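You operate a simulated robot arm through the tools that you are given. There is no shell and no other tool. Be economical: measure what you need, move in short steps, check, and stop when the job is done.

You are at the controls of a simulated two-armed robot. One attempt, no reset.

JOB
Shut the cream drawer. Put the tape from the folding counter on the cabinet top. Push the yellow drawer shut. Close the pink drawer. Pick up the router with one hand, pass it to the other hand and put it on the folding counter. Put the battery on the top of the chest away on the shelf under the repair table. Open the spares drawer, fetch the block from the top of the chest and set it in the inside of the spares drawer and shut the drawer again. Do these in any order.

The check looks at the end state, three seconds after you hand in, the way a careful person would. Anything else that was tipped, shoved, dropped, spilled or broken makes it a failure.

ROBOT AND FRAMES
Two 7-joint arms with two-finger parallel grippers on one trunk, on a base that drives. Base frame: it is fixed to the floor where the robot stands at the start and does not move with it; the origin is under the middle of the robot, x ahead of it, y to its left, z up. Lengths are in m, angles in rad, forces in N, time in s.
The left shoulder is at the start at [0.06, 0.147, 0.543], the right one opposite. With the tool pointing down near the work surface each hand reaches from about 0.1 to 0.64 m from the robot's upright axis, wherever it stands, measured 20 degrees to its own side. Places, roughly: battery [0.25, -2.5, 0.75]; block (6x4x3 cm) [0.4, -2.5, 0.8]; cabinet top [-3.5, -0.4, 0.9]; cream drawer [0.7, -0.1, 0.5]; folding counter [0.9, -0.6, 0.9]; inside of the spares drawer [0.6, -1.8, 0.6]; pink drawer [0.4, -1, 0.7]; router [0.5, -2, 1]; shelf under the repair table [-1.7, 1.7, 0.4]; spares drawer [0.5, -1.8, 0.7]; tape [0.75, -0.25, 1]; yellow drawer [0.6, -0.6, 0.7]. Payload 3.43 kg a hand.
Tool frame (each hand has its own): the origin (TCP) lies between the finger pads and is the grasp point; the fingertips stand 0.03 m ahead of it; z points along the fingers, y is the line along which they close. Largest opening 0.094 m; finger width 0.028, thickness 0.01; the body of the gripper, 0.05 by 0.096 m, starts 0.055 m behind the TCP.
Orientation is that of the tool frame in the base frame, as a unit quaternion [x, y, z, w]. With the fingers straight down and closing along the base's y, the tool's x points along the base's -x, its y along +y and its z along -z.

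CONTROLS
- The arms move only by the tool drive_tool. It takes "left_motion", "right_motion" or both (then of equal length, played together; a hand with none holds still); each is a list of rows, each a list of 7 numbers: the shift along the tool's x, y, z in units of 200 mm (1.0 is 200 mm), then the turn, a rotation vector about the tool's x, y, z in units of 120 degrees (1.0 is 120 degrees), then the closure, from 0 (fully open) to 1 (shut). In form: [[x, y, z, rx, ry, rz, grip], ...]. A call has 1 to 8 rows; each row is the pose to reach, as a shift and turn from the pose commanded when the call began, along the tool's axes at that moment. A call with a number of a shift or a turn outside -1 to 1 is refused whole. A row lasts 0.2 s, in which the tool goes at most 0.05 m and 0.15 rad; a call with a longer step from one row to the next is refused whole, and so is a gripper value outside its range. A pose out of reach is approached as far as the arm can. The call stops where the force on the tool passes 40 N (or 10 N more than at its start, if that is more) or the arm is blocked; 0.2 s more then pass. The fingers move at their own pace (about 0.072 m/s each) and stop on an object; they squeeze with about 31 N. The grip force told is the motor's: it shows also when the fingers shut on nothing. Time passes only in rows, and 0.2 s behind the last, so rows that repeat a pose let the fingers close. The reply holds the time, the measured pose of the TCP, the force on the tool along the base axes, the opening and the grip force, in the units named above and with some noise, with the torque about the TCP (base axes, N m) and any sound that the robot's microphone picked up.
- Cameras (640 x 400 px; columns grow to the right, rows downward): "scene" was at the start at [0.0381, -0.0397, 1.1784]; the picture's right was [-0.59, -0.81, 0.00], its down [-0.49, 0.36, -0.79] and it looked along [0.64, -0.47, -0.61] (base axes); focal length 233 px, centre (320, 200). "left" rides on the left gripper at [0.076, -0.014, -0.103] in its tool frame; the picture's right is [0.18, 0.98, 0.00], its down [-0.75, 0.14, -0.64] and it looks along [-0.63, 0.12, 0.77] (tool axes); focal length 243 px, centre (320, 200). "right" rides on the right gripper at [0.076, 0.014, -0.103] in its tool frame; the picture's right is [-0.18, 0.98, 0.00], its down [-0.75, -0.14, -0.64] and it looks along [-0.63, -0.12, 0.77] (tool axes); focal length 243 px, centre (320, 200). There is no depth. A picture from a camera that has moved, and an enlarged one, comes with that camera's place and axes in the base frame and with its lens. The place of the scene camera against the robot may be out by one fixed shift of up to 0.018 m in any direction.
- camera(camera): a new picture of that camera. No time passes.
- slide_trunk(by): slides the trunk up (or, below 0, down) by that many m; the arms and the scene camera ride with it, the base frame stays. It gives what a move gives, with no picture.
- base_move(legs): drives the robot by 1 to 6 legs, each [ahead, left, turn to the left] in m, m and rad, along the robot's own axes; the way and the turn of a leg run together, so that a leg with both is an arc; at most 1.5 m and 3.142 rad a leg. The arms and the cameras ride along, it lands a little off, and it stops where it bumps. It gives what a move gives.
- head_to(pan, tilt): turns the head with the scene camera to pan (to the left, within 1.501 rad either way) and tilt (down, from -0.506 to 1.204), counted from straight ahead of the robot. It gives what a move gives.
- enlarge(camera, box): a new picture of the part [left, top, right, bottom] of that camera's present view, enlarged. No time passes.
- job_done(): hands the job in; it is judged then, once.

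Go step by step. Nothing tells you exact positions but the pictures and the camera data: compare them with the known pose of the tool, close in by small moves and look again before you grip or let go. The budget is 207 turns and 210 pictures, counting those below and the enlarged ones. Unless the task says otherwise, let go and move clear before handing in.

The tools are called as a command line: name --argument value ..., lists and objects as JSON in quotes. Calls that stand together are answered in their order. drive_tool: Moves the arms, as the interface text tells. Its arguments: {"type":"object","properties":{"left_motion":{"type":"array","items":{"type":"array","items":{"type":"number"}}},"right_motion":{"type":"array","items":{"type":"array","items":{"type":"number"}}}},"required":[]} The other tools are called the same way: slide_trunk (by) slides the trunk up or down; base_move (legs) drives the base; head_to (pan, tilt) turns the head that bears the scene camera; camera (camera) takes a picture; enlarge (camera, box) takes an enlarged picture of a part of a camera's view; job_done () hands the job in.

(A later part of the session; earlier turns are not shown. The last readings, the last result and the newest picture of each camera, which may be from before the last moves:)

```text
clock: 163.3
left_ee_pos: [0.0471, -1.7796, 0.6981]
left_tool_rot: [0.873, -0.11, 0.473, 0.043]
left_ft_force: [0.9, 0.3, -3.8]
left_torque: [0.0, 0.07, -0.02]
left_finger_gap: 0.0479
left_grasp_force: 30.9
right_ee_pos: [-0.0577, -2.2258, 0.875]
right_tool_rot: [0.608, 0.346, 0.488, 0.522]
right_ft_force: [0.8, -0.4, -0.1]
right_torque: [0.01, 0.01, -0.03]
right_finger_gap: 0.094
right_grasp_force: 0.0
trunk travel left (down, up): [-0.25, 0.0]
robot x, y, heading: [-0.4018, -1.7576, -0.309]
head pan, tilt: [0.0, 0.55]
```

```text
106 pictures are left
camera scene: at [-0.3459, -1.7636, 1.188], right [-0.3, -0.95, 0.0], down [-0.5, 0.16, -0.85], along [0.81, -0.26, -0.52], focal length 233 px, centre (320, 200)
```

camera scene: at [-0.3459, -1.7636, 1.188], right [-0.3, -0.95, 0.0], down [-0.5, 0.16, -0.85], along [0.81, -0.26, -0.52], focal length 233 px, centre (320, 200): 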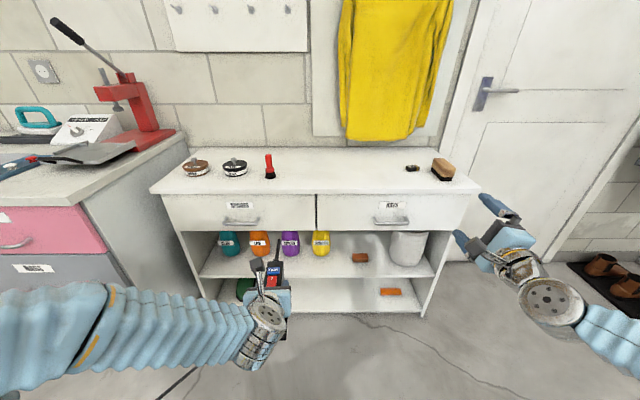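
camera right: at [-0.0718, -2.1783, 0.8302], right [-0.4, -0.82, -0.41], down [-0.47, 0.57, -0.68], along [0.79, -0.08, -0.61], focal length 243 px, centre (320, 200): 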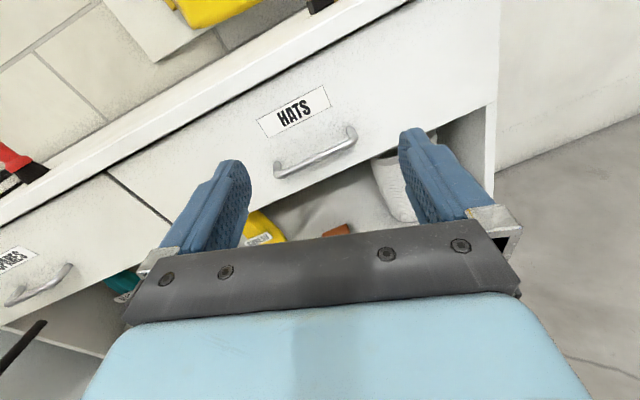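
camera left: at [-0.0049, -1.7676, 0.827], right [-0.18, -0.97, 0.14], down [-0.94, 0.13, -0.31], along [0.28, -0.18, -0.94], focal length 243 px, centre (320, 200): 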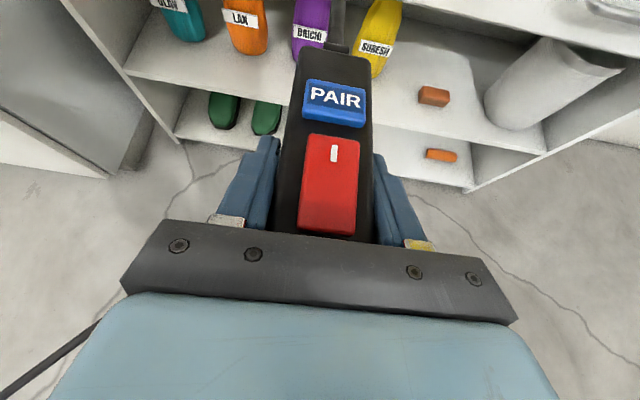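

drive_tool --right_motion '[[0, 0, 0, 0, 0, 0.07, 0], [0, 0, 0, 0, 0, 0.14, 0], [0, 0, 0, 0, 0, 0.21, 0], [0, 0, 0, 0, 0, 0.28, 0], [0, 0, 0, 0, 0, 0.35, 0], [0, 0, 0, 0, 0, 0.42, 0], [0, 0, 0, 0, 0, 0.49, 0], [0, 0, 0, 0, 0, 0.56, 0]]'

drive_tool --right_motion '[[0, 0, 0, 0, 0, 0.04, 0], [0, 0, 0, 0, 0, 0.078, 0]]'

camera --camera "scene"

camera --camera "left"

camera --camera "right"

```text
clock: 165.1
left_ee_pos: [0.0473, -1.7793, 0.6973]
left_tool_rot: [0.873, -0.11, 0.473, 0.044]
left_ft_force: [0.7, 0.4, -3.6]
left_torque: [0.0, 0.06, 0.02]
left_finger_gap: 0.0481
left_grasp_force: 31.2
right_ee_pos: [-0.0581, -2.2254, 0.8747]
right_tool_rot: [0.698, -0.049, 0.695, 0.162]
right_ft_force: [0.4, 0.2, 0.1]
right_torque: [-0.01, 0.0, 0.01]
right_finger_gap: 0.094
right_grasp_force: 0.0
trunk travel left (down, up): [-0.25, 0.0]
robot x, y, heading: [-0.4029, -1.7571, -0.307]
head pan, tilt: [0.0, 0.55]
```

```text
clock: 165.7
left_ee_pos: [0.0472, -1.7787, 0.6977]
left_tool_rot: [0.873, -0.111, 0.473, 0.044]
left_ft_force: [-1.0, -0.6, -3.1]
left_torque: [0.02, 0.07, -0.03]
left_finger_gap: 0.0482
left_grasp_force: 31.0
right_ee_pos: [-0.0571, -2.2245, 0.8735]
right_tool_rot: [0.693, -0.106, 0.706, 0.106]
right_ft_force: [0.5, -0.3, -0.4]
right_torque: [0.02, 0.02, 0.01]
right_finger_gap: 0.0938
right_grasp_force: 0.1
trunk travel left (down, up): [-0.25, 0.0]
robot x, y, heading: [-0.3975, -1.7534, -0.311]
head pan, tilt: [0.0, 0.55]
```

```text
105 pictures are left
camera scene: at [-0.3459, -1.7637, 1.188], right [-0.3, -0.95, 0.0], down [-0.5, 0.16, -0.85], along [0.81, -0.26, -0.52], focal length 233 px, centre (320, 200)
```

scene: 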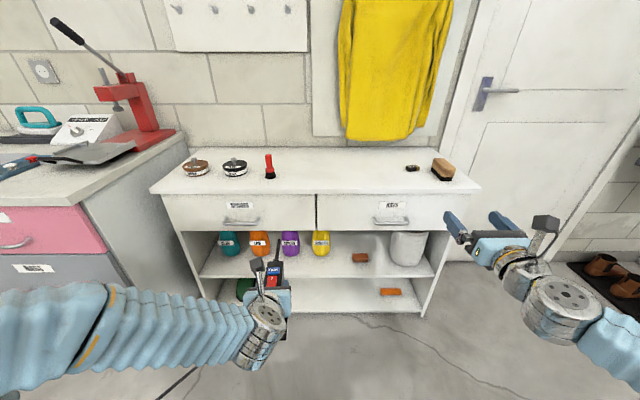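

```text
104 pictures are left
camera left: at [0.006, -1.7578, 0.8179], right [-0.13, -0.98, 0.13], down [-0.95, 0.09, -0.28], along [0.27, -0.16, -0.95], focal length 243 px, centre (320, 200)
```

left: 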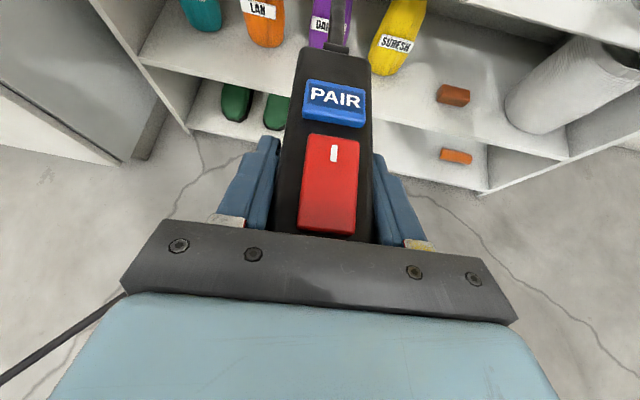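

```text
103 pictures are left
camera right: at [-0.161, -2.2083, 0.9474], right [-0.29, -0.94, -0.19], down [-0.56, 0.32, -0.77], along [0.78, -0.12, -0.62], focal length 243 px, centre (320, 200)
```

right: 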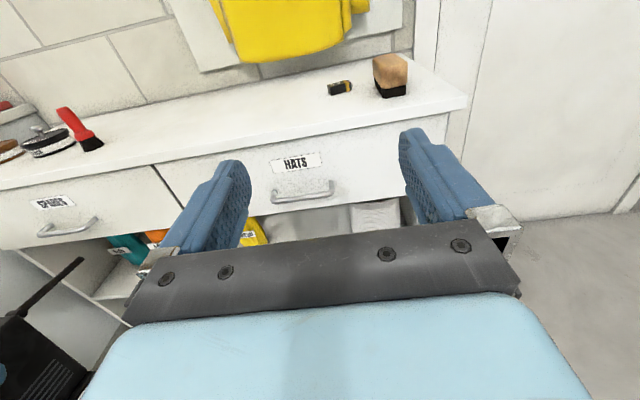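

Both arms are now in good mirrored postures. Raise the router and bring it to my centreline, so the right hand can come in under the left gripper.

drive_tool --left_motion '[[0.13, 0.12, -0.087, 0, 0, 0, 1], [0.26, 0.25, -0.173, 0, 0, 0, 1], [0.4, 0.37, -0.26, 0, 0, 0, 1], [0.53, 0.5, -0.347, 0, 0, 0, 1], [0.67, 0.62, -0.433, 0, 0, 0, 1], [0.8, 0.7, -0.52, 0, 0, 0, 1]]'

camera --camera "right"

camera --camera "scene"

```text
clock: 167.1
left_ee_pos: [0.0119, -1.9213, 0.8828]
left_tool_rot: [0.874, -0.11, 0.472, 0.043]
left_ft_force: [0.1, -0.4, -4.4]
left_torque: [-0.01, 0.06, -0.04]
left_finger_gap: 0.0483
left_grasp_force: 31.2
right_ee_pos: [-0.0573, -2.2244, 0.875]
right_tool_rot: [0.692, -0.105, 0.706, 0.106]
right_ft_force: [-0.2, -0.1, 0.2]
right_torque: [0.01, 0.02, 0.03]
right_finger_gap: 0.094
right_grasp_force: 0.0
trunk travel left (down, up): [-0.25, 0.0]
robot x, y, heading: [-0.4017, -1.755, -0.31]
head pan, tilt: [0.0, 0.55]
```

```text
102 pictures are left
camera right: at [-0.1609, -2.2083, 0.9474], right [-0.29, -0.94, -0.19], down [-0.56, 0.32, -0.77], along [0.78, -0.12, -0.62], focal length 243 px, centre (320, 200)
```

right: 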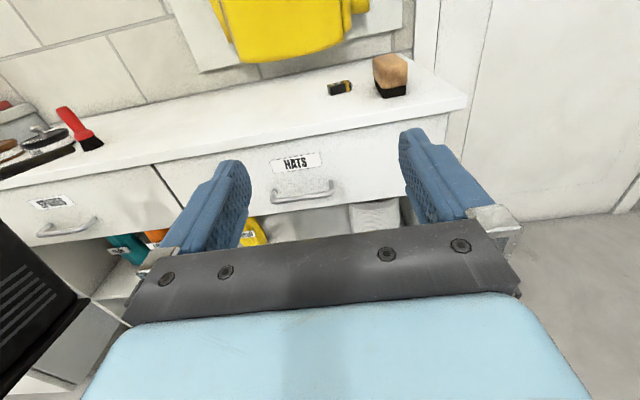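

```text
101 pictures are left
camera scene: at [-0.3459, -1.7637, 1.1879], right [-0.3, -0.95, 0.0], down [-0.5, 0.16, -0.85], along [0.81, -0.26, -0.52], focal length 233 px, centre (320, 200)
```

scene: 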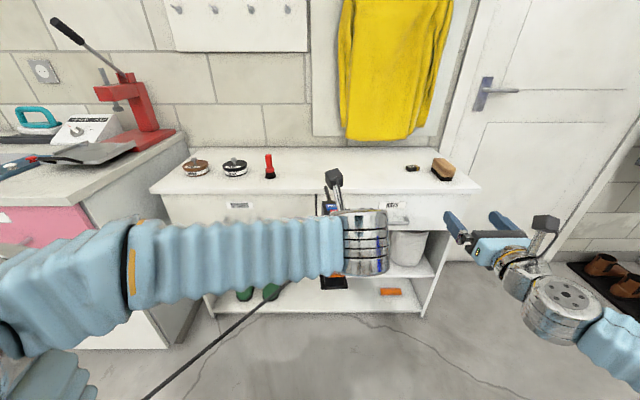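

drive_tool --right_motion '[[-0.1, 0, -0.15, 0, 0, 0, 0], [-0.2, 0, -0.3, 0, 0, 0, 0], [-0.3, -0.1, -0.45, 0, 0, 0, 0], [-0.375, -0.25, -0.6, 0, 0, 0, 0], [-0.375, -0.45, -0.6, 0, 0, 0, 0]]'

camera --camera "right"

camera --camera "scene"

```text
clock: 168.3
left_ee_pos: [0.012, -1.9208, 0.8837]
left_tool_rot: [0.873, -0.11, 0.473, 0.043]
left_ft_force: [-1.3, -0.3, -3.7]
left_torque: [0.0, 0.03, 0.03]
left_finger_gap: 0.0482
left_grasp_force: 30.8
right_ee_pos: [-0.0958, -2.1598, 0.8919]
right_tool_rot: [0.692, -0.105, 0.706, 0.106]
right_ft_force: [0.2, 0.4, 0.4]
right_torque: [0.0, 0.02, 0.05]
right_finger_gap: 0.0939
right_grasp_force: 0.0
right hand out of reach, approached as far as the arm can: row 2, 3, 4, 5
trunk travel left (down, up): [-0.25, 0.0]
robot x, y, heading: [-0.406, -1.7572, -0.31]
head pan, tilt: [0.0, 0.55]
```

```text
100 pictures are left
camera right: at [-0.1983, -2.1441, 0.9648], right [-0.29, -0.94, -0.19], down [-0.56, 0.32, -0.77], along [0.78, -0.12, -0.62], focal length 243 px, centre (320, 200)
```

right: 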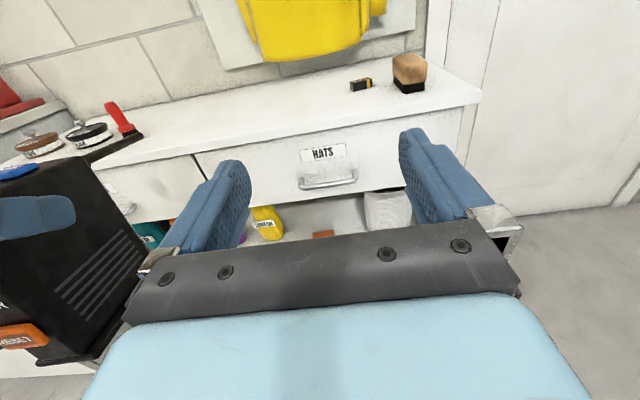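

```text
99 pictures are left
camera scene: at [-0.3465, -1.7637, 1.1879], right [-0.3, -0.95, 0.0], down [-0.5, 0.16, -0.85], along [0.81, -0.26, -0.52], focal length 233 px, centre (320, 200)
```

scene: 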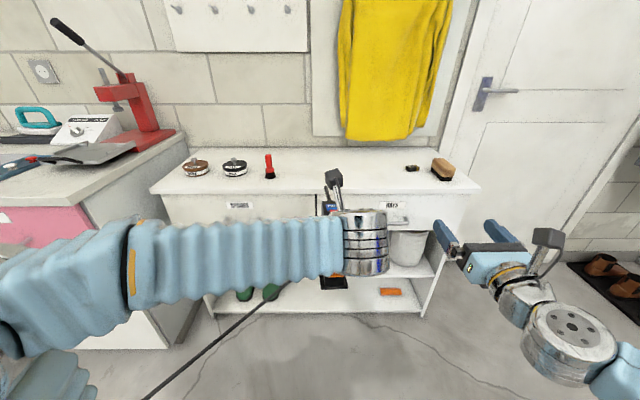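

The forward-pointing hand can't come that close to the body. I'll back the base 10 cm and extend the router further forward, so the right hand can approach from behind it.

base_move --legs '[[-0.1, 0, 0]]'

drive_tool --left_motion '[[0.13, 0, 0.11, 0, 0, 0, 1], [0.26, 0, 0.22, 0, 0, 0, 1], [0.39, 0, 0.33, 0, 0, 0, 1], [0.52, 0, 0.44, 0, 0, 0, 1], [0.645, 0, 0.535, 0, 0, 0, 1]]'

drive_tool --right_motion '[[0, -0.1, 0, 0, 0, 0, 0], [0, -0.3, 0, 0, 0, 0, 0], [0, -0.5, 0.05, 0, 0, 0, 0]]'

camera --camera "right"

camera --camera "scene"

```text
clock: 169.4
left_ee_pos: [-0.0819, -1.8905, 0.8823]
left_tool_rot: [0.873, -0.11, 0.473, 0.042]
left_ft_force: [0.2, -0.5, -4.4]
left_torque: [0.02, 0.05, -0.02]
left_finger_gap: 0.0478
left_grasp_force: 30.4
right_ee_pos: [-0.1878, -2.1303, 0.8901]
right_tool_rot: [0.694, -0.104, 0.705, 0.105]
right_ft_force: [0.6, -0.1, -0.3]
right_torque: [-0.02, 0.0, 0.04]
right_finger_gap: 0.0941
right_grasp_force: 0.1
trunk travel left (down, up): [-0.25, 0.0]
robot x, y, heading: [-0.4961, -1.725, -0.309]
head pan, tilt: [0.0, 0.55]
```

```text
clock: 170.6
left_ee_pos: [0.0734, -1.93, 0.9308]
left_tool_rot: [0.874, -0.11, 0.472, 0.043]
left_ft_force: [0.0, 0.8, -3.5]
left_torque: [0.0, 0.07, 0.01]
left_finger_gap: 0.0479
left_grasp_force: 30.5
right_ee_pos: [-0.1881, -2.1299, 0.8909]
right_tool_rot: [0.693, -0.105, 0.705, 0.106]
right_ft_force: [-0.7, -0.1, -0.1]
right_torque: [0.0, -0.01, 0.0]
right_finger_gap: 0.0942
right_grasp_force: 0.0
trunk travel left (down, up): [-0.25, 0.0]
robot x, y, heading: [-0.4952, -1.7294, -0.308]
head pan, tilt: [0.0, 0.55]
```

```text
clock: 171.4
left_ee_pos: [0.0731, -1.9299, 0.9312]
left_tool_rot: [0.873, -0.109, 0.473, 0.042]
left_ft_force: [0.1, -0.7, -3.8]
left_torque: [0.03, 0.09, 0.01]
left_finger_gap: 0.0481
left_grasp_force: 31.0
right_ee_pos: [-0.1428, -2.0372, 0.8991]
right_tool_rot: [0.693, -0.106, 0.705, 0.106]
right_ft_force: [-0.5, -0.3, 0.0]
right_torque: [-0.02, 0.01, 0.0]
right_finger_gap: 0.094
right_grasp_force: 0.1
right hand out of reach, approached as far as the arm can: row 1, 2, 3
trunk travel left (down, up): [-0.25, 0.0]
robot x, y, heading: [-0.4958, -1.7284, -0.308]
head pan, tilt: [0.0, 0.55]
```

```text
98 pictures are left
camera right: at [-0.2464, -2.0221, 0.9729], right [-0.29, -0.94, -0.19], down [-0.56, 0.32, -0.76], along [0.78, -0.11, -0.62], focal length 243 px, centre (320, 200)
```

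right: 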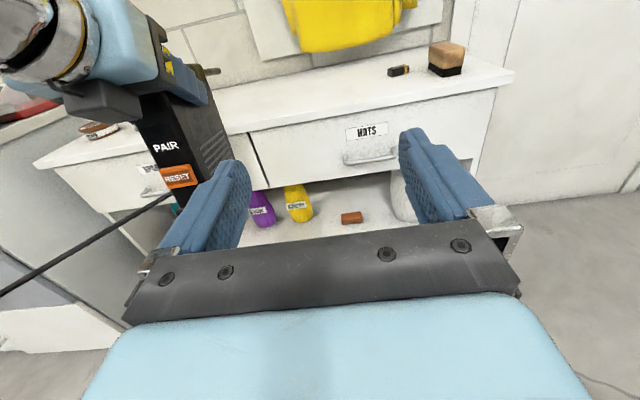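

```text
97 pictures are left
camera scene: at [-0.4401, -1.7339, 1.1879], right [-0.3, -0.95, 0.0], down [-0.5, 0.16, -0.85], along [0.81, -0.26, -0.52], focal length 233 px, centre (320, 200)
```

scene: 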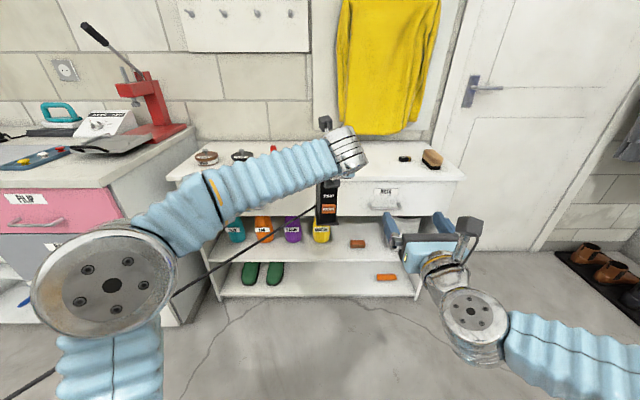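

Excellent view: the router's lower half is free. Slide the right hand forward a bit, then left in line below the left gripper, with a slight yaw to match.

drive_tool --right_motion '[[0, -0.05, 0.2, 0, 0, 0, 0], [-0.08, -0.25, 0.22, 0.012, 0, 0, 0], [-0.16, -0.45, 0.22, 0.024, 0, 0, 0], [-0.22, -0.65, 0.22, 0.036, 0, 0, 0], [-0.22, -0.83, 0.22, 0.044, 0, 0, 0]]'

camera --camera "right"

camera --camera "scene"

```text
clock: 172.6
left_ee_pos: [0.072, -1.9294, 0.9307]
left_tool_rot: [0.873, -0.109, 0.473, 0.042]
left_ft_force: [-0.7, -0.6, -3.7]
left_torque: [0.01, 0.04, 0.01]
left_finger_gap: 0.0481
left_grasp_force: 30.9
right_ee_pos: [-0.0518, -1.8936, 0.8569]
right_tool_rot: [0.697, -0.072, 0.71, 0.073]
right_ft_force: [0.7, -0.7, 0.5]
right_torque: [0.0, -0.02, -0.01]
right_finger_gap: 0.0941
right_grasp_force: 0.1
trunk travel left (down, up): [-0.25, 0.0]
robot x, y, heading: [-0.4945, -1.7269, -0.31]
head pan, tilt: [0.0, 0.55]
```

```text
96 pictures are left
camera right: at [-0.1558, -1.8874, 0.9307], right [-0.2, -0.96, -0.18], down [-0.59, 0.27, -0.76], along [0.79, -0.04, -0.62], focal length 243 px, centre (320, 200)
```

right: 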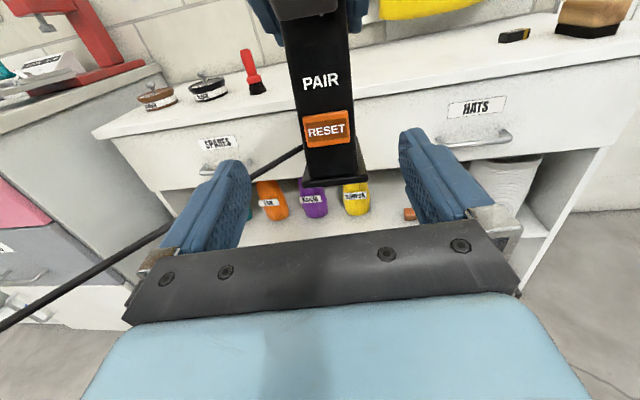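

```text
95 pictures are left
camera scene: at [-0.4399, -1.7339, 1.188], right [-0.3, -0.95, 0.0], down [-0.5, 0.16, -0.85], along [0.81, -0.26, -0.52], focal length 233 px, centre (320, 200)
```

scene: 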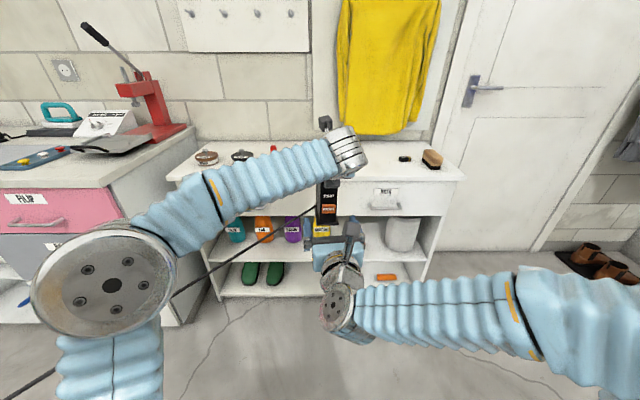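

Aligned to within 1 cm. Advance right hand so its fingers straddle the router's lower body.

drive_tool --right_motion '[[-0.04, 0.04, 0.15, 0, 0, 0, 0], [-0.04, 0.04, 0.3, 0, 0, 0, 0], [-0.04, 0.04, 0.45, 0, 0, 0, 0], [-0.04, 0.04, 0.59, 0, 0, 0, 0]]'

camera --camera "right"

enlarge --camera "scene" --box '[240, 100, 440, 350]'

```text
clock: 173.6
left_ee_pos: [0.0719, -1.9292, 0.9318]
left_tool_rot: [0.873, -0.11, 0.473, 0.043]
left_ft_force: [-0.5, -0.5, -3.5]
left_torque: [0.02, 0.01, 0.01]
left_finger_gap: 0.0483
left_grasp_force: 31.4
right_ee_pos: [0.0624, -1.9256, 0.8513]
right_tool_rot: [0.697, -0.072, 0.709, 0.073]
right_ft_force: [-0.4, 0.0, -0.3]
right_torque: [-0.04, 0.02, 0.05]
right_finger_gap: 0.0942
right_grasp_force: 0.1
trunk travel left (down, up): [-0.25, 0.0]
robot x, y, heading: [-0.4955, -1.7251, -0.31]
head pan, tilt: [0.0, 0.55]
```

```text
94 pictures are left
camera right: at [-0.0415, -1.9196, 0.9246], right [-0.2, -0.96, -0.18], down [-0.59, 0.27, -0.76], along [0.79, -0.04, -0.62], focal length 243 px, centre (320, 200)
```

right: 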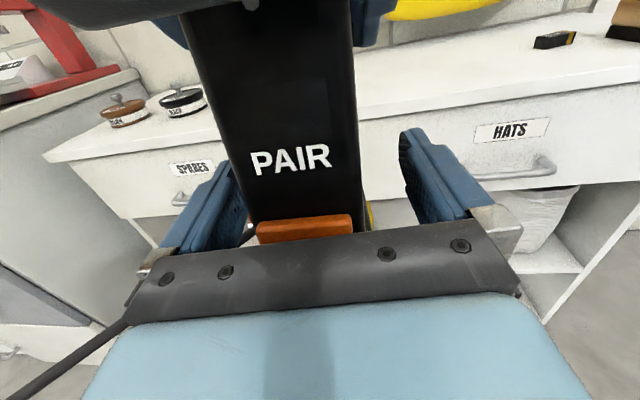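

```text
1.60 times, centred on (340, 225) of scene
camera zoom: at [-0.44, -1.7336, 1.188], right [-0.3, -0.95, 0.0], down [-0.5, 0.16, -0.85], along [0.81, -0.26, -0.52], focal length 373 px, centre (288, 160)
```

zoom: 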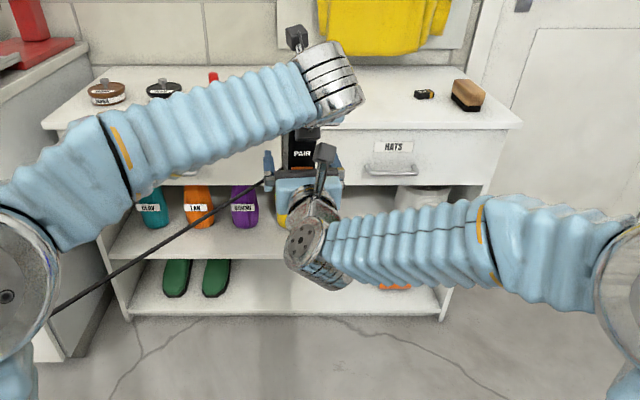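

Fingers straddle it; shift 8 mm left to center, then close the right hand.

drive_tool --right_motion '[[0, -0.04, 0.02, 0, 0, 0, 0], [0, -0.04, 0.02, 0, 0, 0, 0.3], [0, -0.04, 0.02, 0, 0, 0, 0.5], [0, -0.04, 0.02, 0, 0, 0, 1], [0, -0.04, 0.02, 0, 0, 0, 1], [0, -0.04, 0.02, 0, 0, 0, 1]]'

camera --camera "right"

```text
clock: 175.0
left_ee_pos: [0.0744, -1.9274, 0.9322]
left_tool_rot: [0.873, -0.108, 0.474, 0.041]
left_ft_force: [-4.4, 27.5, -2.4]
left_torque: [0.98, 0.13, 0.59]
left_finger_gap: 0.0484
left_grasp_force: 31.3
right_ee_pos: [0.0685, -1.9221, 0.8508]
right_tool_rot: [0.696, -0.075, 0.71, 0.075]
right_ft_force: [4.1, -26.6, -0.5]
right_torque: [1.22, 0.25, -0.73]
right_finger_gap: 0.0493
right_grasp_force: 30.9
trunk travel left (down, up): [-0.25, 0.0]
robot x, y, heading: [-0.4999, -1.7292, -0.308]
head pan, tilt: [0.0, 0.55]
```

```text
92 pictures are left
camera right: at [-0.0354, -1.9146, 0.9247], right [-0.2, -0.96, -0.18], down [-0.59, 0.27, -0.76], along [0.78, -0.05, -0.62], focal length 243 px, centre (320, 200)
```

right: 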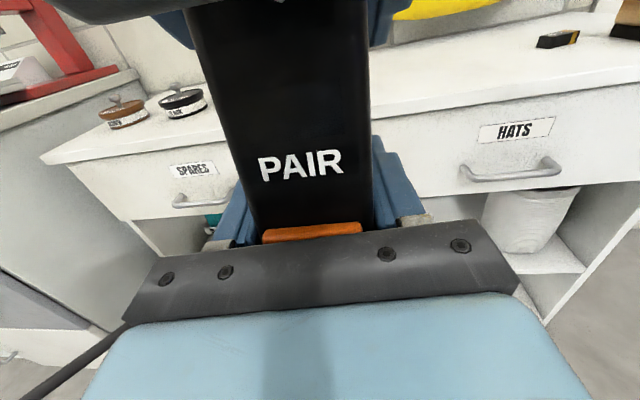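

Both hands hold it. Open the left and pull it back along its own axis, up and away.

drive_tool --left_motion '[[0, 0, 0, 0, 0, 0, 0.4], [0, 0, 0, 0, 0, 0, 0], [0, 0, 0, 0, 0, 0, 0], [0, 0, -0.1, 0, 0, 0, 0], [0, 0, -0.25, 0, 0, 0, 0], [0.1, 0, -0.45, 0, 0, 0, 0]]' --right_motion '[[0, 0, 0, 0, 0, 0, 1], [0, 0, 0, 0, 0, 0, 1], [0, 0, 0, 0, 0, 0, 1], [0, 0, 0, 0, 0, 0, 1], [0, 0, 0, 0, 0, 0, 1], [0, 0, 0, 0, 0, 0, 1]]'

camera --camera "left"

camera --camera "scene"

```text
clock: 176.4
left_ee_pos: [0.0098, -1.9171, 0.996]
left_tool_rot: [0.873, -0.11, 0.473, 0.043]
left_ft_force: [0.0, 0.1, 1.2]
left_torque: [-0.01, 0.03, 0.0]
left_finger_gap: 0.094
left_grasp_force: 0.1
right_ee_pos: [0.0676, -1.9188, 0.8518]
right_tool_rot: [0.697, -0.073, 0.71, 0.075]
right_ft_force: [0.2, 1.1, 0.4]
right_torque: [0.0, 0.02, 0.01]
right_finger_gap: 0.0485
right_grasp_force: 30.9
trunk travel left (down, up): [-0.25, 0.0]
robot x, y, heading: [-0.4955, -1.7301, -0.305]
head pan, tilt: [0.0, 0.55]
```

```text
91 pictures are left
camera left: at [-0.0308, -1.8953, 1.1168], right [-0.13, -0.98, 0.12], down [-0.96, 0.09, -0.28], along [0.27, -0.16, -0.95], focal length 243 px, centre (320, 200)
```

left: 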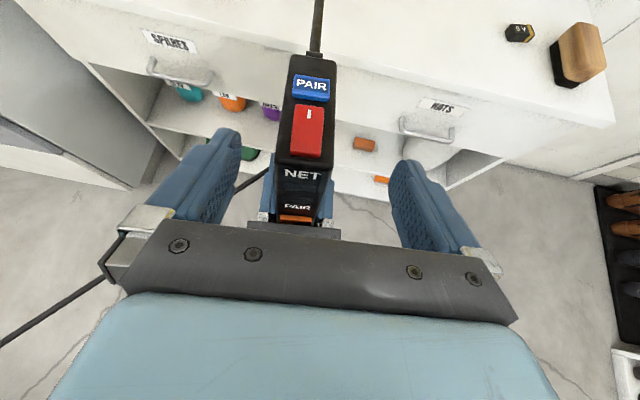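

```text
90 pictures are left
camera scene: at [-0.4396, -1.7337, 1.1879], right [-0.3, -0.95, 0.0], down [-0.5, 0.16, -0.85], along [0.81, -0.26, -0.52], focal length 233 px, centre (320, 200)
```

scene: 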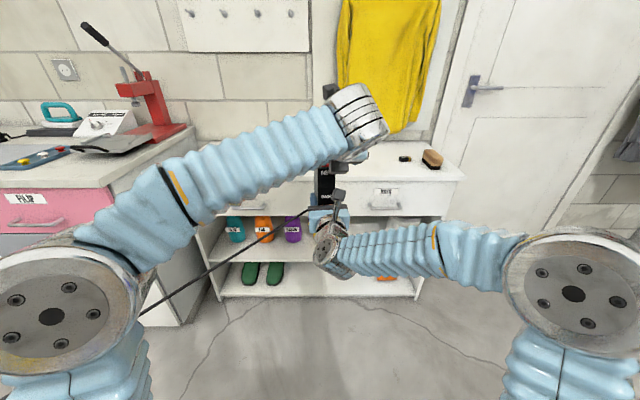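

Handover complete; the right hand holds the router. Now drive left toward the counter, first keeping clear of the table behind and the bench corner ahead.

base_move --legs '[[0, 0.45, 0], [-0.17, 0.1, 0]]'

head_to --pan 0.4 --tilt 0.5

camera --camera "scene"

```text
clock: 180.5
left_ee_pos: [0.0947, -1.2915, 0.9962]
left_tool_rot: [0.877, -0.06, 0.476, 0.016]
left_ft_force: [-0.1, -0.3, 0.5]
left_torque: [0.03, 0.02, 0.02]
left_finger_gap: 0.0939
left_grasp_force: 0.2
right_ee_pos: [0.1515, -1.2881, 0.8495]
right_tool_rot: [0.701, -0.03, 0.712, 0.032]
right_ft_force: [-0.2, -0.4, -3.7]
right_torque: [0.01, 0.09, 0.0]
right_finger_gap: 0.0482
right_grasp_force: 31.0
trunk travel left (down, up): [-0.25, 0.0]
robot x, y, heading: [-0.4317, -1.1601, -0.192]
head pan, tilt: [0.0, 0.55]
stopped in leg 2: the robot was blocked; the commanded pose is now the measured one
```

```text
clock: 181.4
left_ee_pos: [0.0939, -1.2913, 0.9969]
left_tool_rot: [0.878, -0.059, 0.475, 0.015]
left_ft_force: [-0.7, -1.0, -0.4]
left_torque: [0.0, -0.01, 0.03]
left_finger_gap: 0.0939
left_grasp_force: 0.0
right_ee_pos: [0.1512, -1.2882, 0.8493]
right_tool_rot: [0.701, -0.031, 0.712, 0.033]
right_ft_force: [1.1, 0.0, -2.9]
right_torque: [-0.01, 0.06, 0.02]
right_finger_gap: 0.0483
right_grasp_force: 31.1
trunk travel left (down, up): [-0.25, 0.0]
robot x, y, heading: [-0.4301, -1.1624, -0.189]
head pan, tilt: [0.4, 0.499]
```

```text
89 pictures are left
camera scene: at [-0.3718, -1.1256, 1.1925], right [0.21, -0.98, 0.0], down [-0.47, -0.1, -0.88], along [0.86, 0.18, -0.48], focal length 233 px, centre (320, 200)
```

scene: 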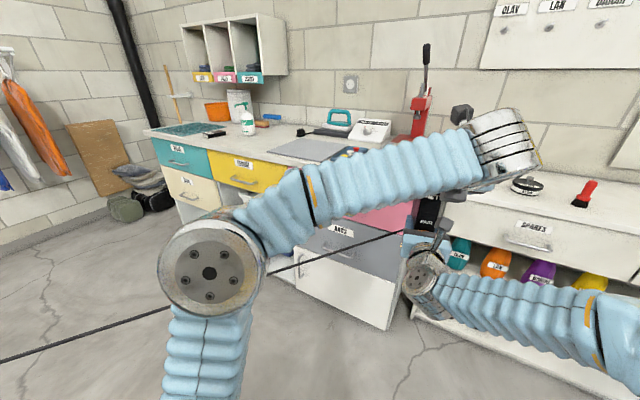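

The base bumped something and rotated slightly. Look around near the base to find what.

head_to --pan -1.5 --tilt 0.8

camera --camera "scene"

head_to --pan 1.5 --tilt 0.8

camera --camera "scene"

```text
clock: 183.3
left_ee_pos: [0.0938, -1.2913, 0.997]
left_tool_rot: [0.878, -0.059, 0.475, 0.015]
left_ft_force: [-0.4, -0.4, -0.6]
left_torque: [0.02, 0.01, -0.01]
left_finger_gap: 0.0939
left_grasp_force: 0.1
right_ee_pos: [0.1526, -1.2874, 0.8512]
right_tool_rot: [0.701, -0.032, 0.712, 0.034]
right_ft_force: [-0.1, -0.1, -3.2]
right_torque: [0.03, 0.09, -0.01]
right_finger_gap: 0.0483
right_grasp_force: 30.9
trunk travel left (down, up): [-0.25, 0.0]
robot x, y, heading: [-0.4287, -1.1618, -0.196]
head pan, tilt: [-1.499, 0.799]
```

```text
88 pictures are left
camera scene: at [-0.4705, -1.2244, 1.1666], right [-0.99, 0.12, 0.0], down [0.09, 0.71, -0.7], along [-0.08, -0.69, -0.72], focal length 233 px, centre (320, 200)
```

scene: 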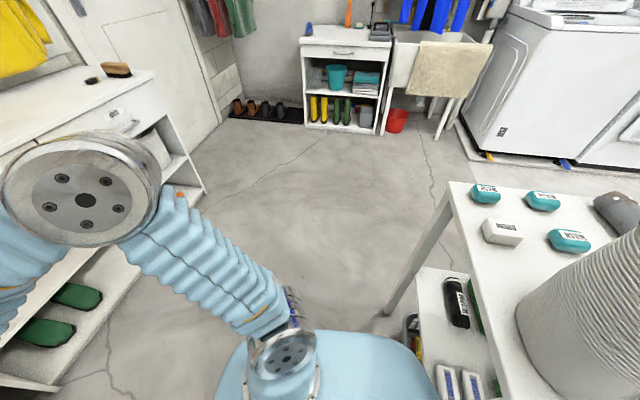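

```text
clock: 185.9
left_ee_pos: [0.0939, -1.2918, 0.9962]
left_tool_rot: [0.878, -0.059, 0.475, 0.015]
left_ft_force: [-0.2, -0.3, 0.1]
left_torque: [0.04, -0.02, 0.0]
left_finger_gap: 0.0937
left_grasp_force: 0.0
right_ee_pos: [0.1522, -1.2873, 0.8503]
right_tool_rot: [0.7, -0.031, 0.713, 0.032]
right_ft_force: [0.1, 0.1, -4.6]
right_torque: [0.01, 0.07, -0.01]
right_finger_gap: 0.0482
right_grasp_force: 30.9
trunk travel left (down, up): [-0.25, 0.0]
robot x, y, heading: [-0.4326, -1.1604, -0.193]
head pan, tilt: [1.499, 0.799]
```

```text
87 pictures are left
camera scene: at [-0.4398, -1.0664, 1.1666], right [0.97, -0.26, 0.0], down [-0.19, -0.69, -0.7], along [0.18, 0.67, -0.72], focal length 233 px, centre (320, 200)
```

scene: 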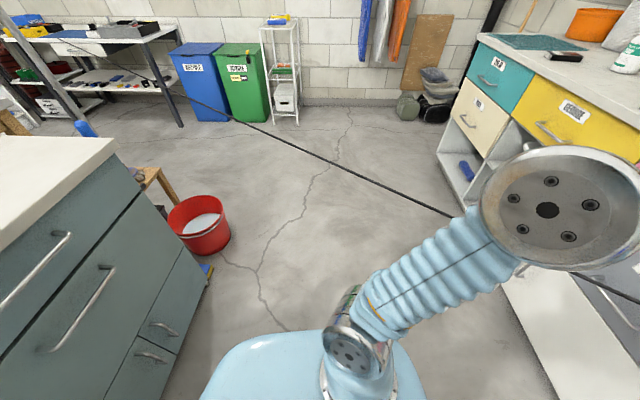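

A shelf table stands close behind on the right; the base touched its leg. A gray cabinet is also behind-left. I'll raise the router, edge forward-left, restore heading, then continue left.

drive_tool --right_motion '[[0.15, 0, 0, 0, 0, 0, 1], [0.3, 0, 0, 0, 0, 0, 1], [0.45, 0, 0, 0, 0, 0, 1], [0.6, 0, 0, 0, 0, 0, 1], [0.7, 0, 0, 0, 0, 0, 1]]'

base_move --legs '[[0.05, 0.12, 0], [0, 0.1, -0.11]]'

head_to --pan 0.2 --tilt 0.5

camera --camera "scene"

```text
clock: 186.6
left_ee_pos: [0.0916, -1.2905, 1.0022]
left_tool_rot: [0.875, -0.059, 0.48, 0.02]
left_ft_force: [0.5, 0.3, 0.4]
left_torque: [0.02, -0.02, 0.02]
left_finger_gap: 0.094
left_grasp_force: 0.1
right_ee_pos: [0.1542, -1.2872, 0.9153]
right_tool_rot: [0.708, -0.03, 0.704, 0.035]
right_ft_force: [0.6, 0.3, -4.8]
right_torque: [0.04, 0.07, 0.02]
right_finger_gap: 0.0481
right_grasp_force: 31.4
trunk travel left (down, up): [-0.25, 0.0]
robot x, y, heading: [-0.4292, -1.1626, -0.191]
head pan, tilt: [1.499, 0.799]
stopped in row 3 (right hand): the force on the tool passed its limit at 52 N (the readings are from after the stop); the commanded pose is now the measured one
```

```text
clock: 188.6
left_ee_pos: [0.1713, -1.1442, 1.0034]
left_tool_rot: [0.87, -0.108, 0.478, 0.047]
left_ft_force: [-0.4, 0.5, 0.4]
left_torque: [0.03, 0.11, 0.01]
left_finger_gap: 0.094
left_grasp_force: 0.0
right_ee_pos: [0.2332, -1.1459, 0.9176]
right_tool_rot: [0.704, -0.07, 0.703, 0.073]
right_ft_force: [1.0, -1.1, -4.8]
right_torque: [0.01, 0.03, 0.04]
right_finger_gap: 0.0481
right_grasp_force: 31.0
trunk travel left (down, up): [-0.25, 0.0]
robot x, y, heading: [-0.3267, -0.9575, -0.302]
head pan, tilt: [1.499, 0.799]
```

```text
clock: 190.1
left_ee_pos: [0.1718, -1.1431, 1.0033]
left_tool_rot: [0.87, -0.107, 0.478, 0.047]
left_ft_force: [0.7, 1.4, 0.1]
left_torque: [0.02, -0.03, 0.0]
left_finger_gap: 0.0939
left_grasp_force: 0.1
right_ee_pos: [0.2338, -1.1458, 0.9161]
right_tool_rot: [0.704, -0.07, 0.703, 0.072]
right_ft_force: [0.6, -0.3, -3.2]
right_torque: [0.02, 0.06, 0.03]
right_finger_gap: 0.0481
right_grasp_force: 31.4
trunk travel left (down, up): [-0.25, 0.0]
robot x, y, heading: [-0.3297, -0.9524, -0.303]
head pan, tilt: [0.201, 0.499]
```

```text
86 pictures are left
camera scene: at [-0.272, -0.9448, 1.1925], right [-0.1, -0.99, 0.0], down [-0.48, 0.05, -0.88], along [0.87, -0.09, -0.48], focal length 233 px, centre (320, 200)
```

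scene: 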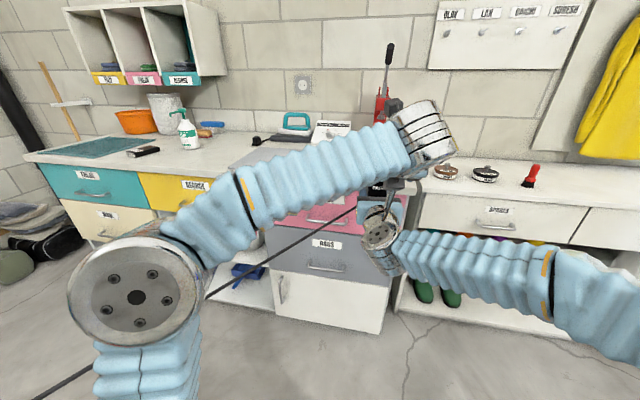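

My left hand is in the way right above the router. Pull it back along its axis, then away to the left.

drive_tool --left_motion '[[0, 0, -0.15, 0, 0, 0, 0], [0.1, 0, -0.3, 0, 0, 0, 0], [0.15, -0.2, -0.3, 0, 0, 0, 0], [0.15, -0.45, -0.3, 0, 0, 0, 0], [0.15, -0.7, -0.3, 0, 0, 0, 0], [0.15, -0.95, -0.3, 0, 0, 0, 0]]'

camera --camera "scene"

camera --camera "right"

```text
clock: 191.5
left_ee_pos: [0.183, -0.9483, 1.0633]
left_tool_rot: [0.87, -0.107, 0.478, 0.046]
left_ft_force: [-0.5, 0.0, -0.8]
left_torque: [0.04, -0.01, 0.05]
left_finger_gap: 0.0939
left_grasp_force: 0.0
right_ee_pos: [0.2337, -1.1474, 0.9176]
right_tool_rot: [0.704, -0.07, 0.703, 0.073]
right_ft_force: [0.4, -0.8, -3.6]
right_torque: [0.01, 0.07, 0.0]
right_finger_gap: 0.048
right_grasp_force: 31.1
trunk travel left (down, up): [-0.25, 0.0]
robot x, y, heading: [-0.3318, -0.9556, -0.308]
head pan, tilt: [0.201, 0.499]
```

```text
85 pictures are left
camera scene: at [-0.272, -0.9451, 1.1926], right [-0.1, -0.99, 0.0], down [-0.48, 0.05, -0.88], along [0.87, -0.09, -0.48], focal length 233 px, centre (320, 200)
```

scene: 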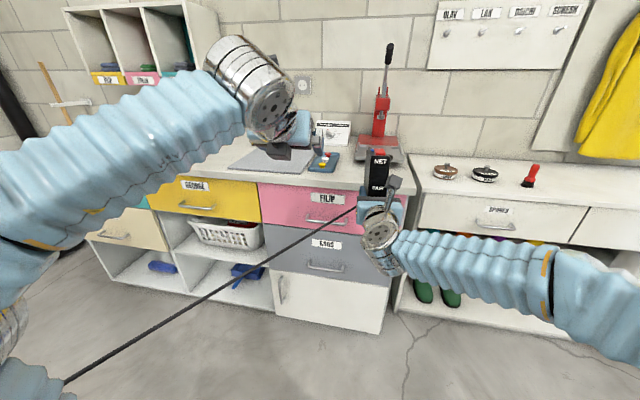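

```text
84 pictures are left
camera right: at [0.1309, -1.1402, 0.9926], right [-0.2, -0.96, -0.18], down [-0.6, 0.26, -0.75], along [0.77, -0.04, -0.63], focal length 243 px, centre (320, 200)
```

right: 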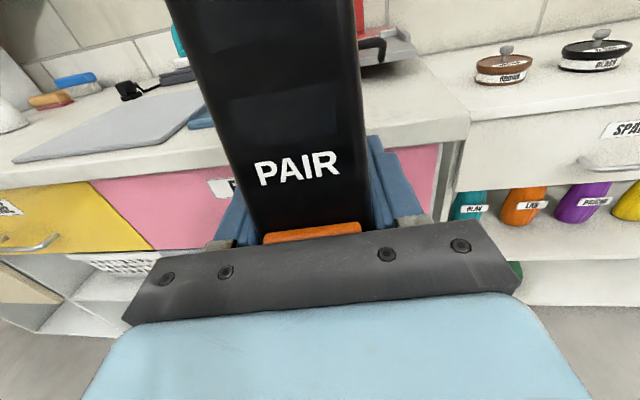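

Still firmly held. Raise it 8 cm and continue left along the bench.

drive_tool --right_motion '[[0.15, 0, 0, 0, 0, 0, 1], [0.3, 0, 0, 0, 0, 0, 1], [0.42, 0, 0, 0, 0, 0, 1]]'

base_move --legs '[[0, 0.65, 0]]'

head_to --pan -0.1 --tilt 0.5

camera --camera "scene"

camera --camera "right"

camera --camera "left"

```text
clock: 192.3
left_ee_pos: [0.1828, -0.9501, 1.0635]
left_tool_rot: [0.871, -0.108, 0.478, 0.047]
left_ft_force: [1.1, 0.6, 0.2]
left_torque: [0.0, 0.02, 0.02]
left_finger_gap: 0.094
left_grasp_force: 0.0
right_ee_pos: [0.2352, -1.1458, 1.0019]
right_tool_rot: [0.705, -0.069, 0.702, 0.073]
right_ft_force: [-0.1, -0.3, -3.4]
right_torque: [-0.02, 0.11, -0.01]
right_finger_gap: 0.0483
right_grasp_force: 31.4
trunk travel left (down, up): [-0.25, 0.0]
robot x, y, heading: [-0.3298, -0.959, -0.303]
head pan, tilt: [0.201, 0.499]
```

```text
clock: 195.9
left_ee_pos: [0.3749, -0.3375, 1.0632]
left_tool_rot: [0.87, -0.107, 0.478, 0.046]
left_ft_force: [-0.2, 1.2, 0.3]
left_torque: [-0.04, 0.0, -0.01]
left_finger_gap: 0.0938
left_grasp_force: 0.1
right_ee_pos: [0.4255, -0.5336, 1.0016]
right_tool_rot: [0.705, -0.068, 0.703, 0.072]
right_ft_force: [-0.2, -0.4, -3.9]
right_torque: [0.01, 0.1, 0.03]
right_finger_gap: 0.0482
right_grasp_force: 31.0
trunk travel left (down, up): [-0.25, 0.0]
robot x, y, heading: [-0.1405, -0.3473, -0.304]
head pan, tilt: [0.201, 0.499]
```

```text
clock: 196.7
left_ee_pos: [0.3744, -0.3362, 1.0634]
left_tool_rot: [0.87, -0.107, 0.478, 0.047]
left_ft_force: [-0.1, 0.5, 0.2]
left_torque: [0.04, 0.0, 0.0]
left_finger_gap: 0.094
left_grasp_force: 0.0
right_ee_pos: [0.4254, -0.535, 1.0012]
right_tool_rot: [0.705, -0.069, 0.702, 0.073]
right_ft_force: [0.3, 0.0, -4.0]
right_torque: [0.01, 0.05, 0.04]
right_finger_gap: 0.048
right_grasp_force: 31.3
trunk travel left (down, up): [-0.25, 0.0]
robot x, y, heading: [-0.1392, -0.343, -0.301]
head pan, tilt: [-0.099, 0.499]
```

```text
83 pictures are left
camera scene: at [-0.0871, -0.3593, 1.1925], right [-0.39, -0.92, 0.0], down [-0.44, 0.19, -0.88], along [0.81, -0.34, -0.48], focal length 233 px, centre (320, 200)
```

scene: 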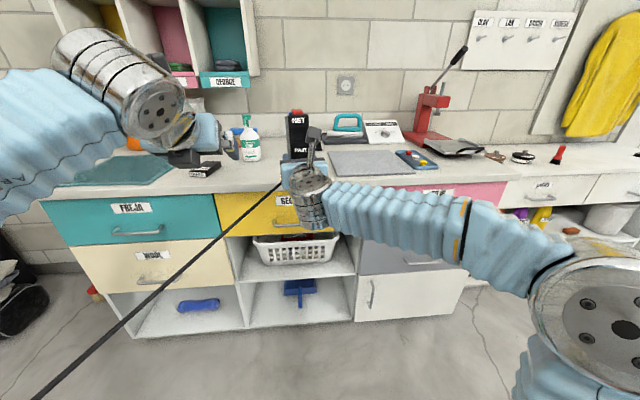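

```text
82 pictures are left
camera right: at [0.3232, -0.5277, 1.077], right [-0.2, -0.96, -0.18], down [-0.6, 0.26, -0.75], along [0.77, -0.04, -0.63], focal length 243 px, centre (320, 200)
```

right: 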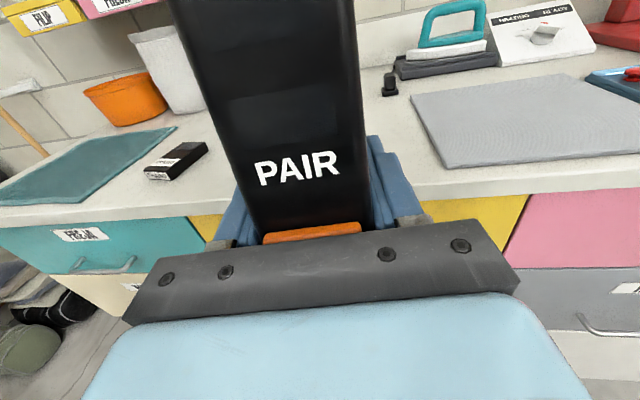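

```text
81 pictures are left
camera left: at [0.3326, -0.3142, 1.1829], right [-0.13, -0.98, 0.13], down [-0.95, 0.09, -0.29], along [0.27, -0.17, -0.95], focal length 243 px, centre (320, 200)
```

left: 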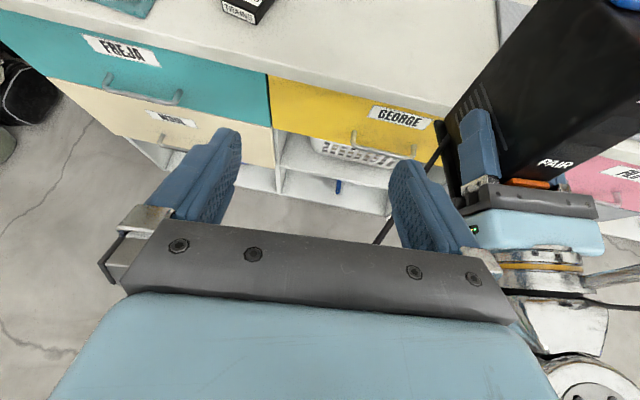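

Counter top is about z≈0.865; the tape (TRAINS box) is at (0.817, -0.283). The counter between the tape and the gray mat is free. Drive forward 0.24 to put the router over it.

base_move --legs '[[0.24, 0, 0]]'

camera --camera "left"

camera --camera "scene"

camera --camera "right"

```text
clock: 198.4
left_ee_pos: [0.6016, -0.406, 1.0638]
left_tool_rot: [0.871, -0.105, 0.479, 0.046]
left_ft_force: [0.7, 0.1, 0.2]
left_torque: [0.03, 0.01, -0.02]
left_finger_gap: 0.094
left_grasp_force: 0.0
right_ee_pos: [0.6528, -0.6014, 1.0008]
right_tool_rot: [0.705, -0.067, 0.703, 0.071]
right_ft_force: [0.6, -0.5, -3.6]
right_torque: [0.02, 0.06, -0.04]
right_finger_gap: 0.0483
right_grasp_force: 30.4
trunk travel left (down, up): [-0.25, 0.0]
robot x, y, heading: [0.0886, -0.4149, -0.301]
head pan, tilt: [-0.099, 0.499]
```

```text
80 pictures are left
camera left: at [0.5592, -0.3828, 1.183], right [-0.13, -0.98, 0.14], down [-0.95, 0.08, -0.29], along [0.28, -0.17, -0.95], focal length 243 px, centre (320, 200)
```

left: 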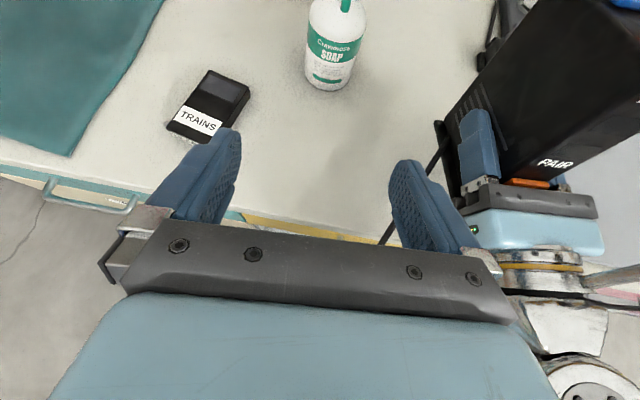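

```text
79 pictures are left
camera scene: at [0.1396, -0.4295, 1.1925], right [-0.39, -0.92, 0.0], down [-0.44, 0.19, -0.88], along [0.81, -0.34, -0.48], focal length 233 px, centre (320, 200)
```

scene: 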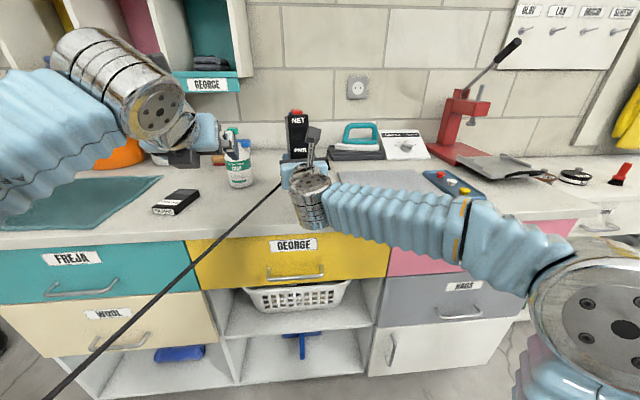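

```text
78 pictures are left
camera right: at [0.5506, -0.5963, 1.077], right [-0.19, -0.96, -0.18], down [-0.6, 0.26, -0.75], along [0.77, -0.04, -0.63], focal length 243 px, centre (320, 200)
```

right: 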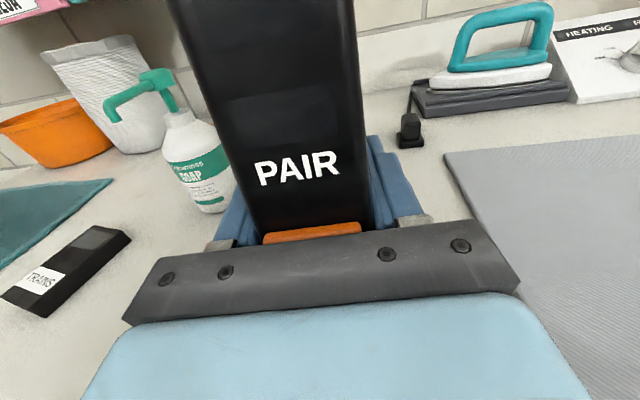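

Clear spot beneath: soap and mat are well away. Lower the router slowly until contact.

drive_tool --right_motion '[[-0.12, 0, 0, 0, 0, 0, 1], [-0.24, 0, 0, 0, 0, 0, 1], [-0.32, 0, 0, 0, 0, 0, 1], [-0.36, 0, 0, 0, 0, 0, 1], [-0.4, 0, 0, 0, 0, 0, 1], [-0.43, 0, 0, 0, 0, 0, 1], [-0.46, 0, 0, 0, 0, 0, 1]]'

enlarge --camera "scene" --box '[220, 80, 400, 260]'

camera --camera "left"

```text
clock: 199.7
left_ee_pos: [0.6002, -0.405, 1.0631]
left_tool_rot: [0.871, -0.105, 0.478, 0.046]
left_ft_force: [0.5, 0.0, -0.9]
left_torque: [0.01, 0.0, 0.03]
left_finger_gap: 0.0941
left_grasp_force: 0.2
right_ee_pos: [0.6515, -0.6032, 0.9275]
right_tool_rot: [0.698, -0.069, 0.709, 0.071]
right_ft_force: [-3.2, 0.5, 12.2]
right_torque: [0.08, 1.58, -0.05]
right_finger_gap: 0.0483
right_grasp_force: 30.9
trunk travel left (down, up): [-0.25, 0.0]
robot x, y, heading: [0.0873, -0.4134, -0.296]
head pan, tilt: [-0.099, 0.499]
stopped in row 6 (right hand): the force on the tool passed its limit at 46 N (the readings are from after the stop); the commanded pose is now the measured one
```

```text
2.22 times, centred on (310, 170) of scene
camera zoom: at [0.1386, -0.429, 1.1924], right [-0.39, -0.92, 0.0], down [-0.44, 0.19, -0.88], along [0.81, -0.34, -0.48], focal length 519 px, centre (342, 267)
```

zoom: 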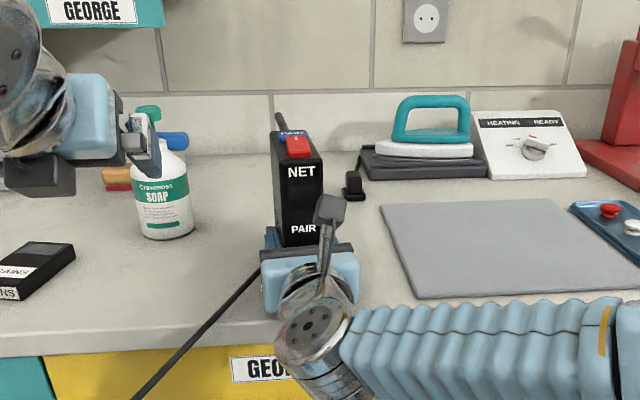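

```text
76 pictures are left
camera left: at [0.5583, -0.3823, 1.1831], right [-0.13, -0.98, 0.13], down [-0.95, 0.08, -0.29], along [0.28, -0.17, -0.95], focal length 243 px, centre (320, 200)
```

left: 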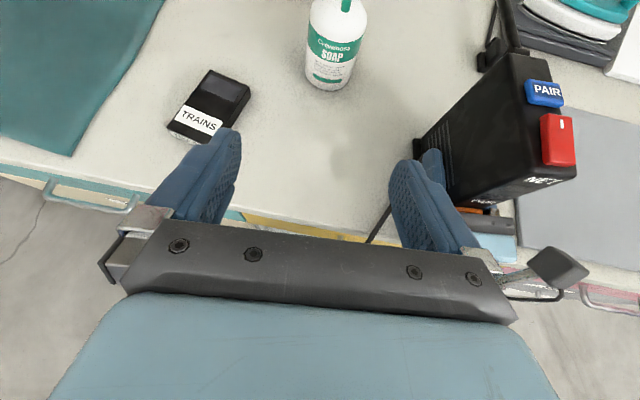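

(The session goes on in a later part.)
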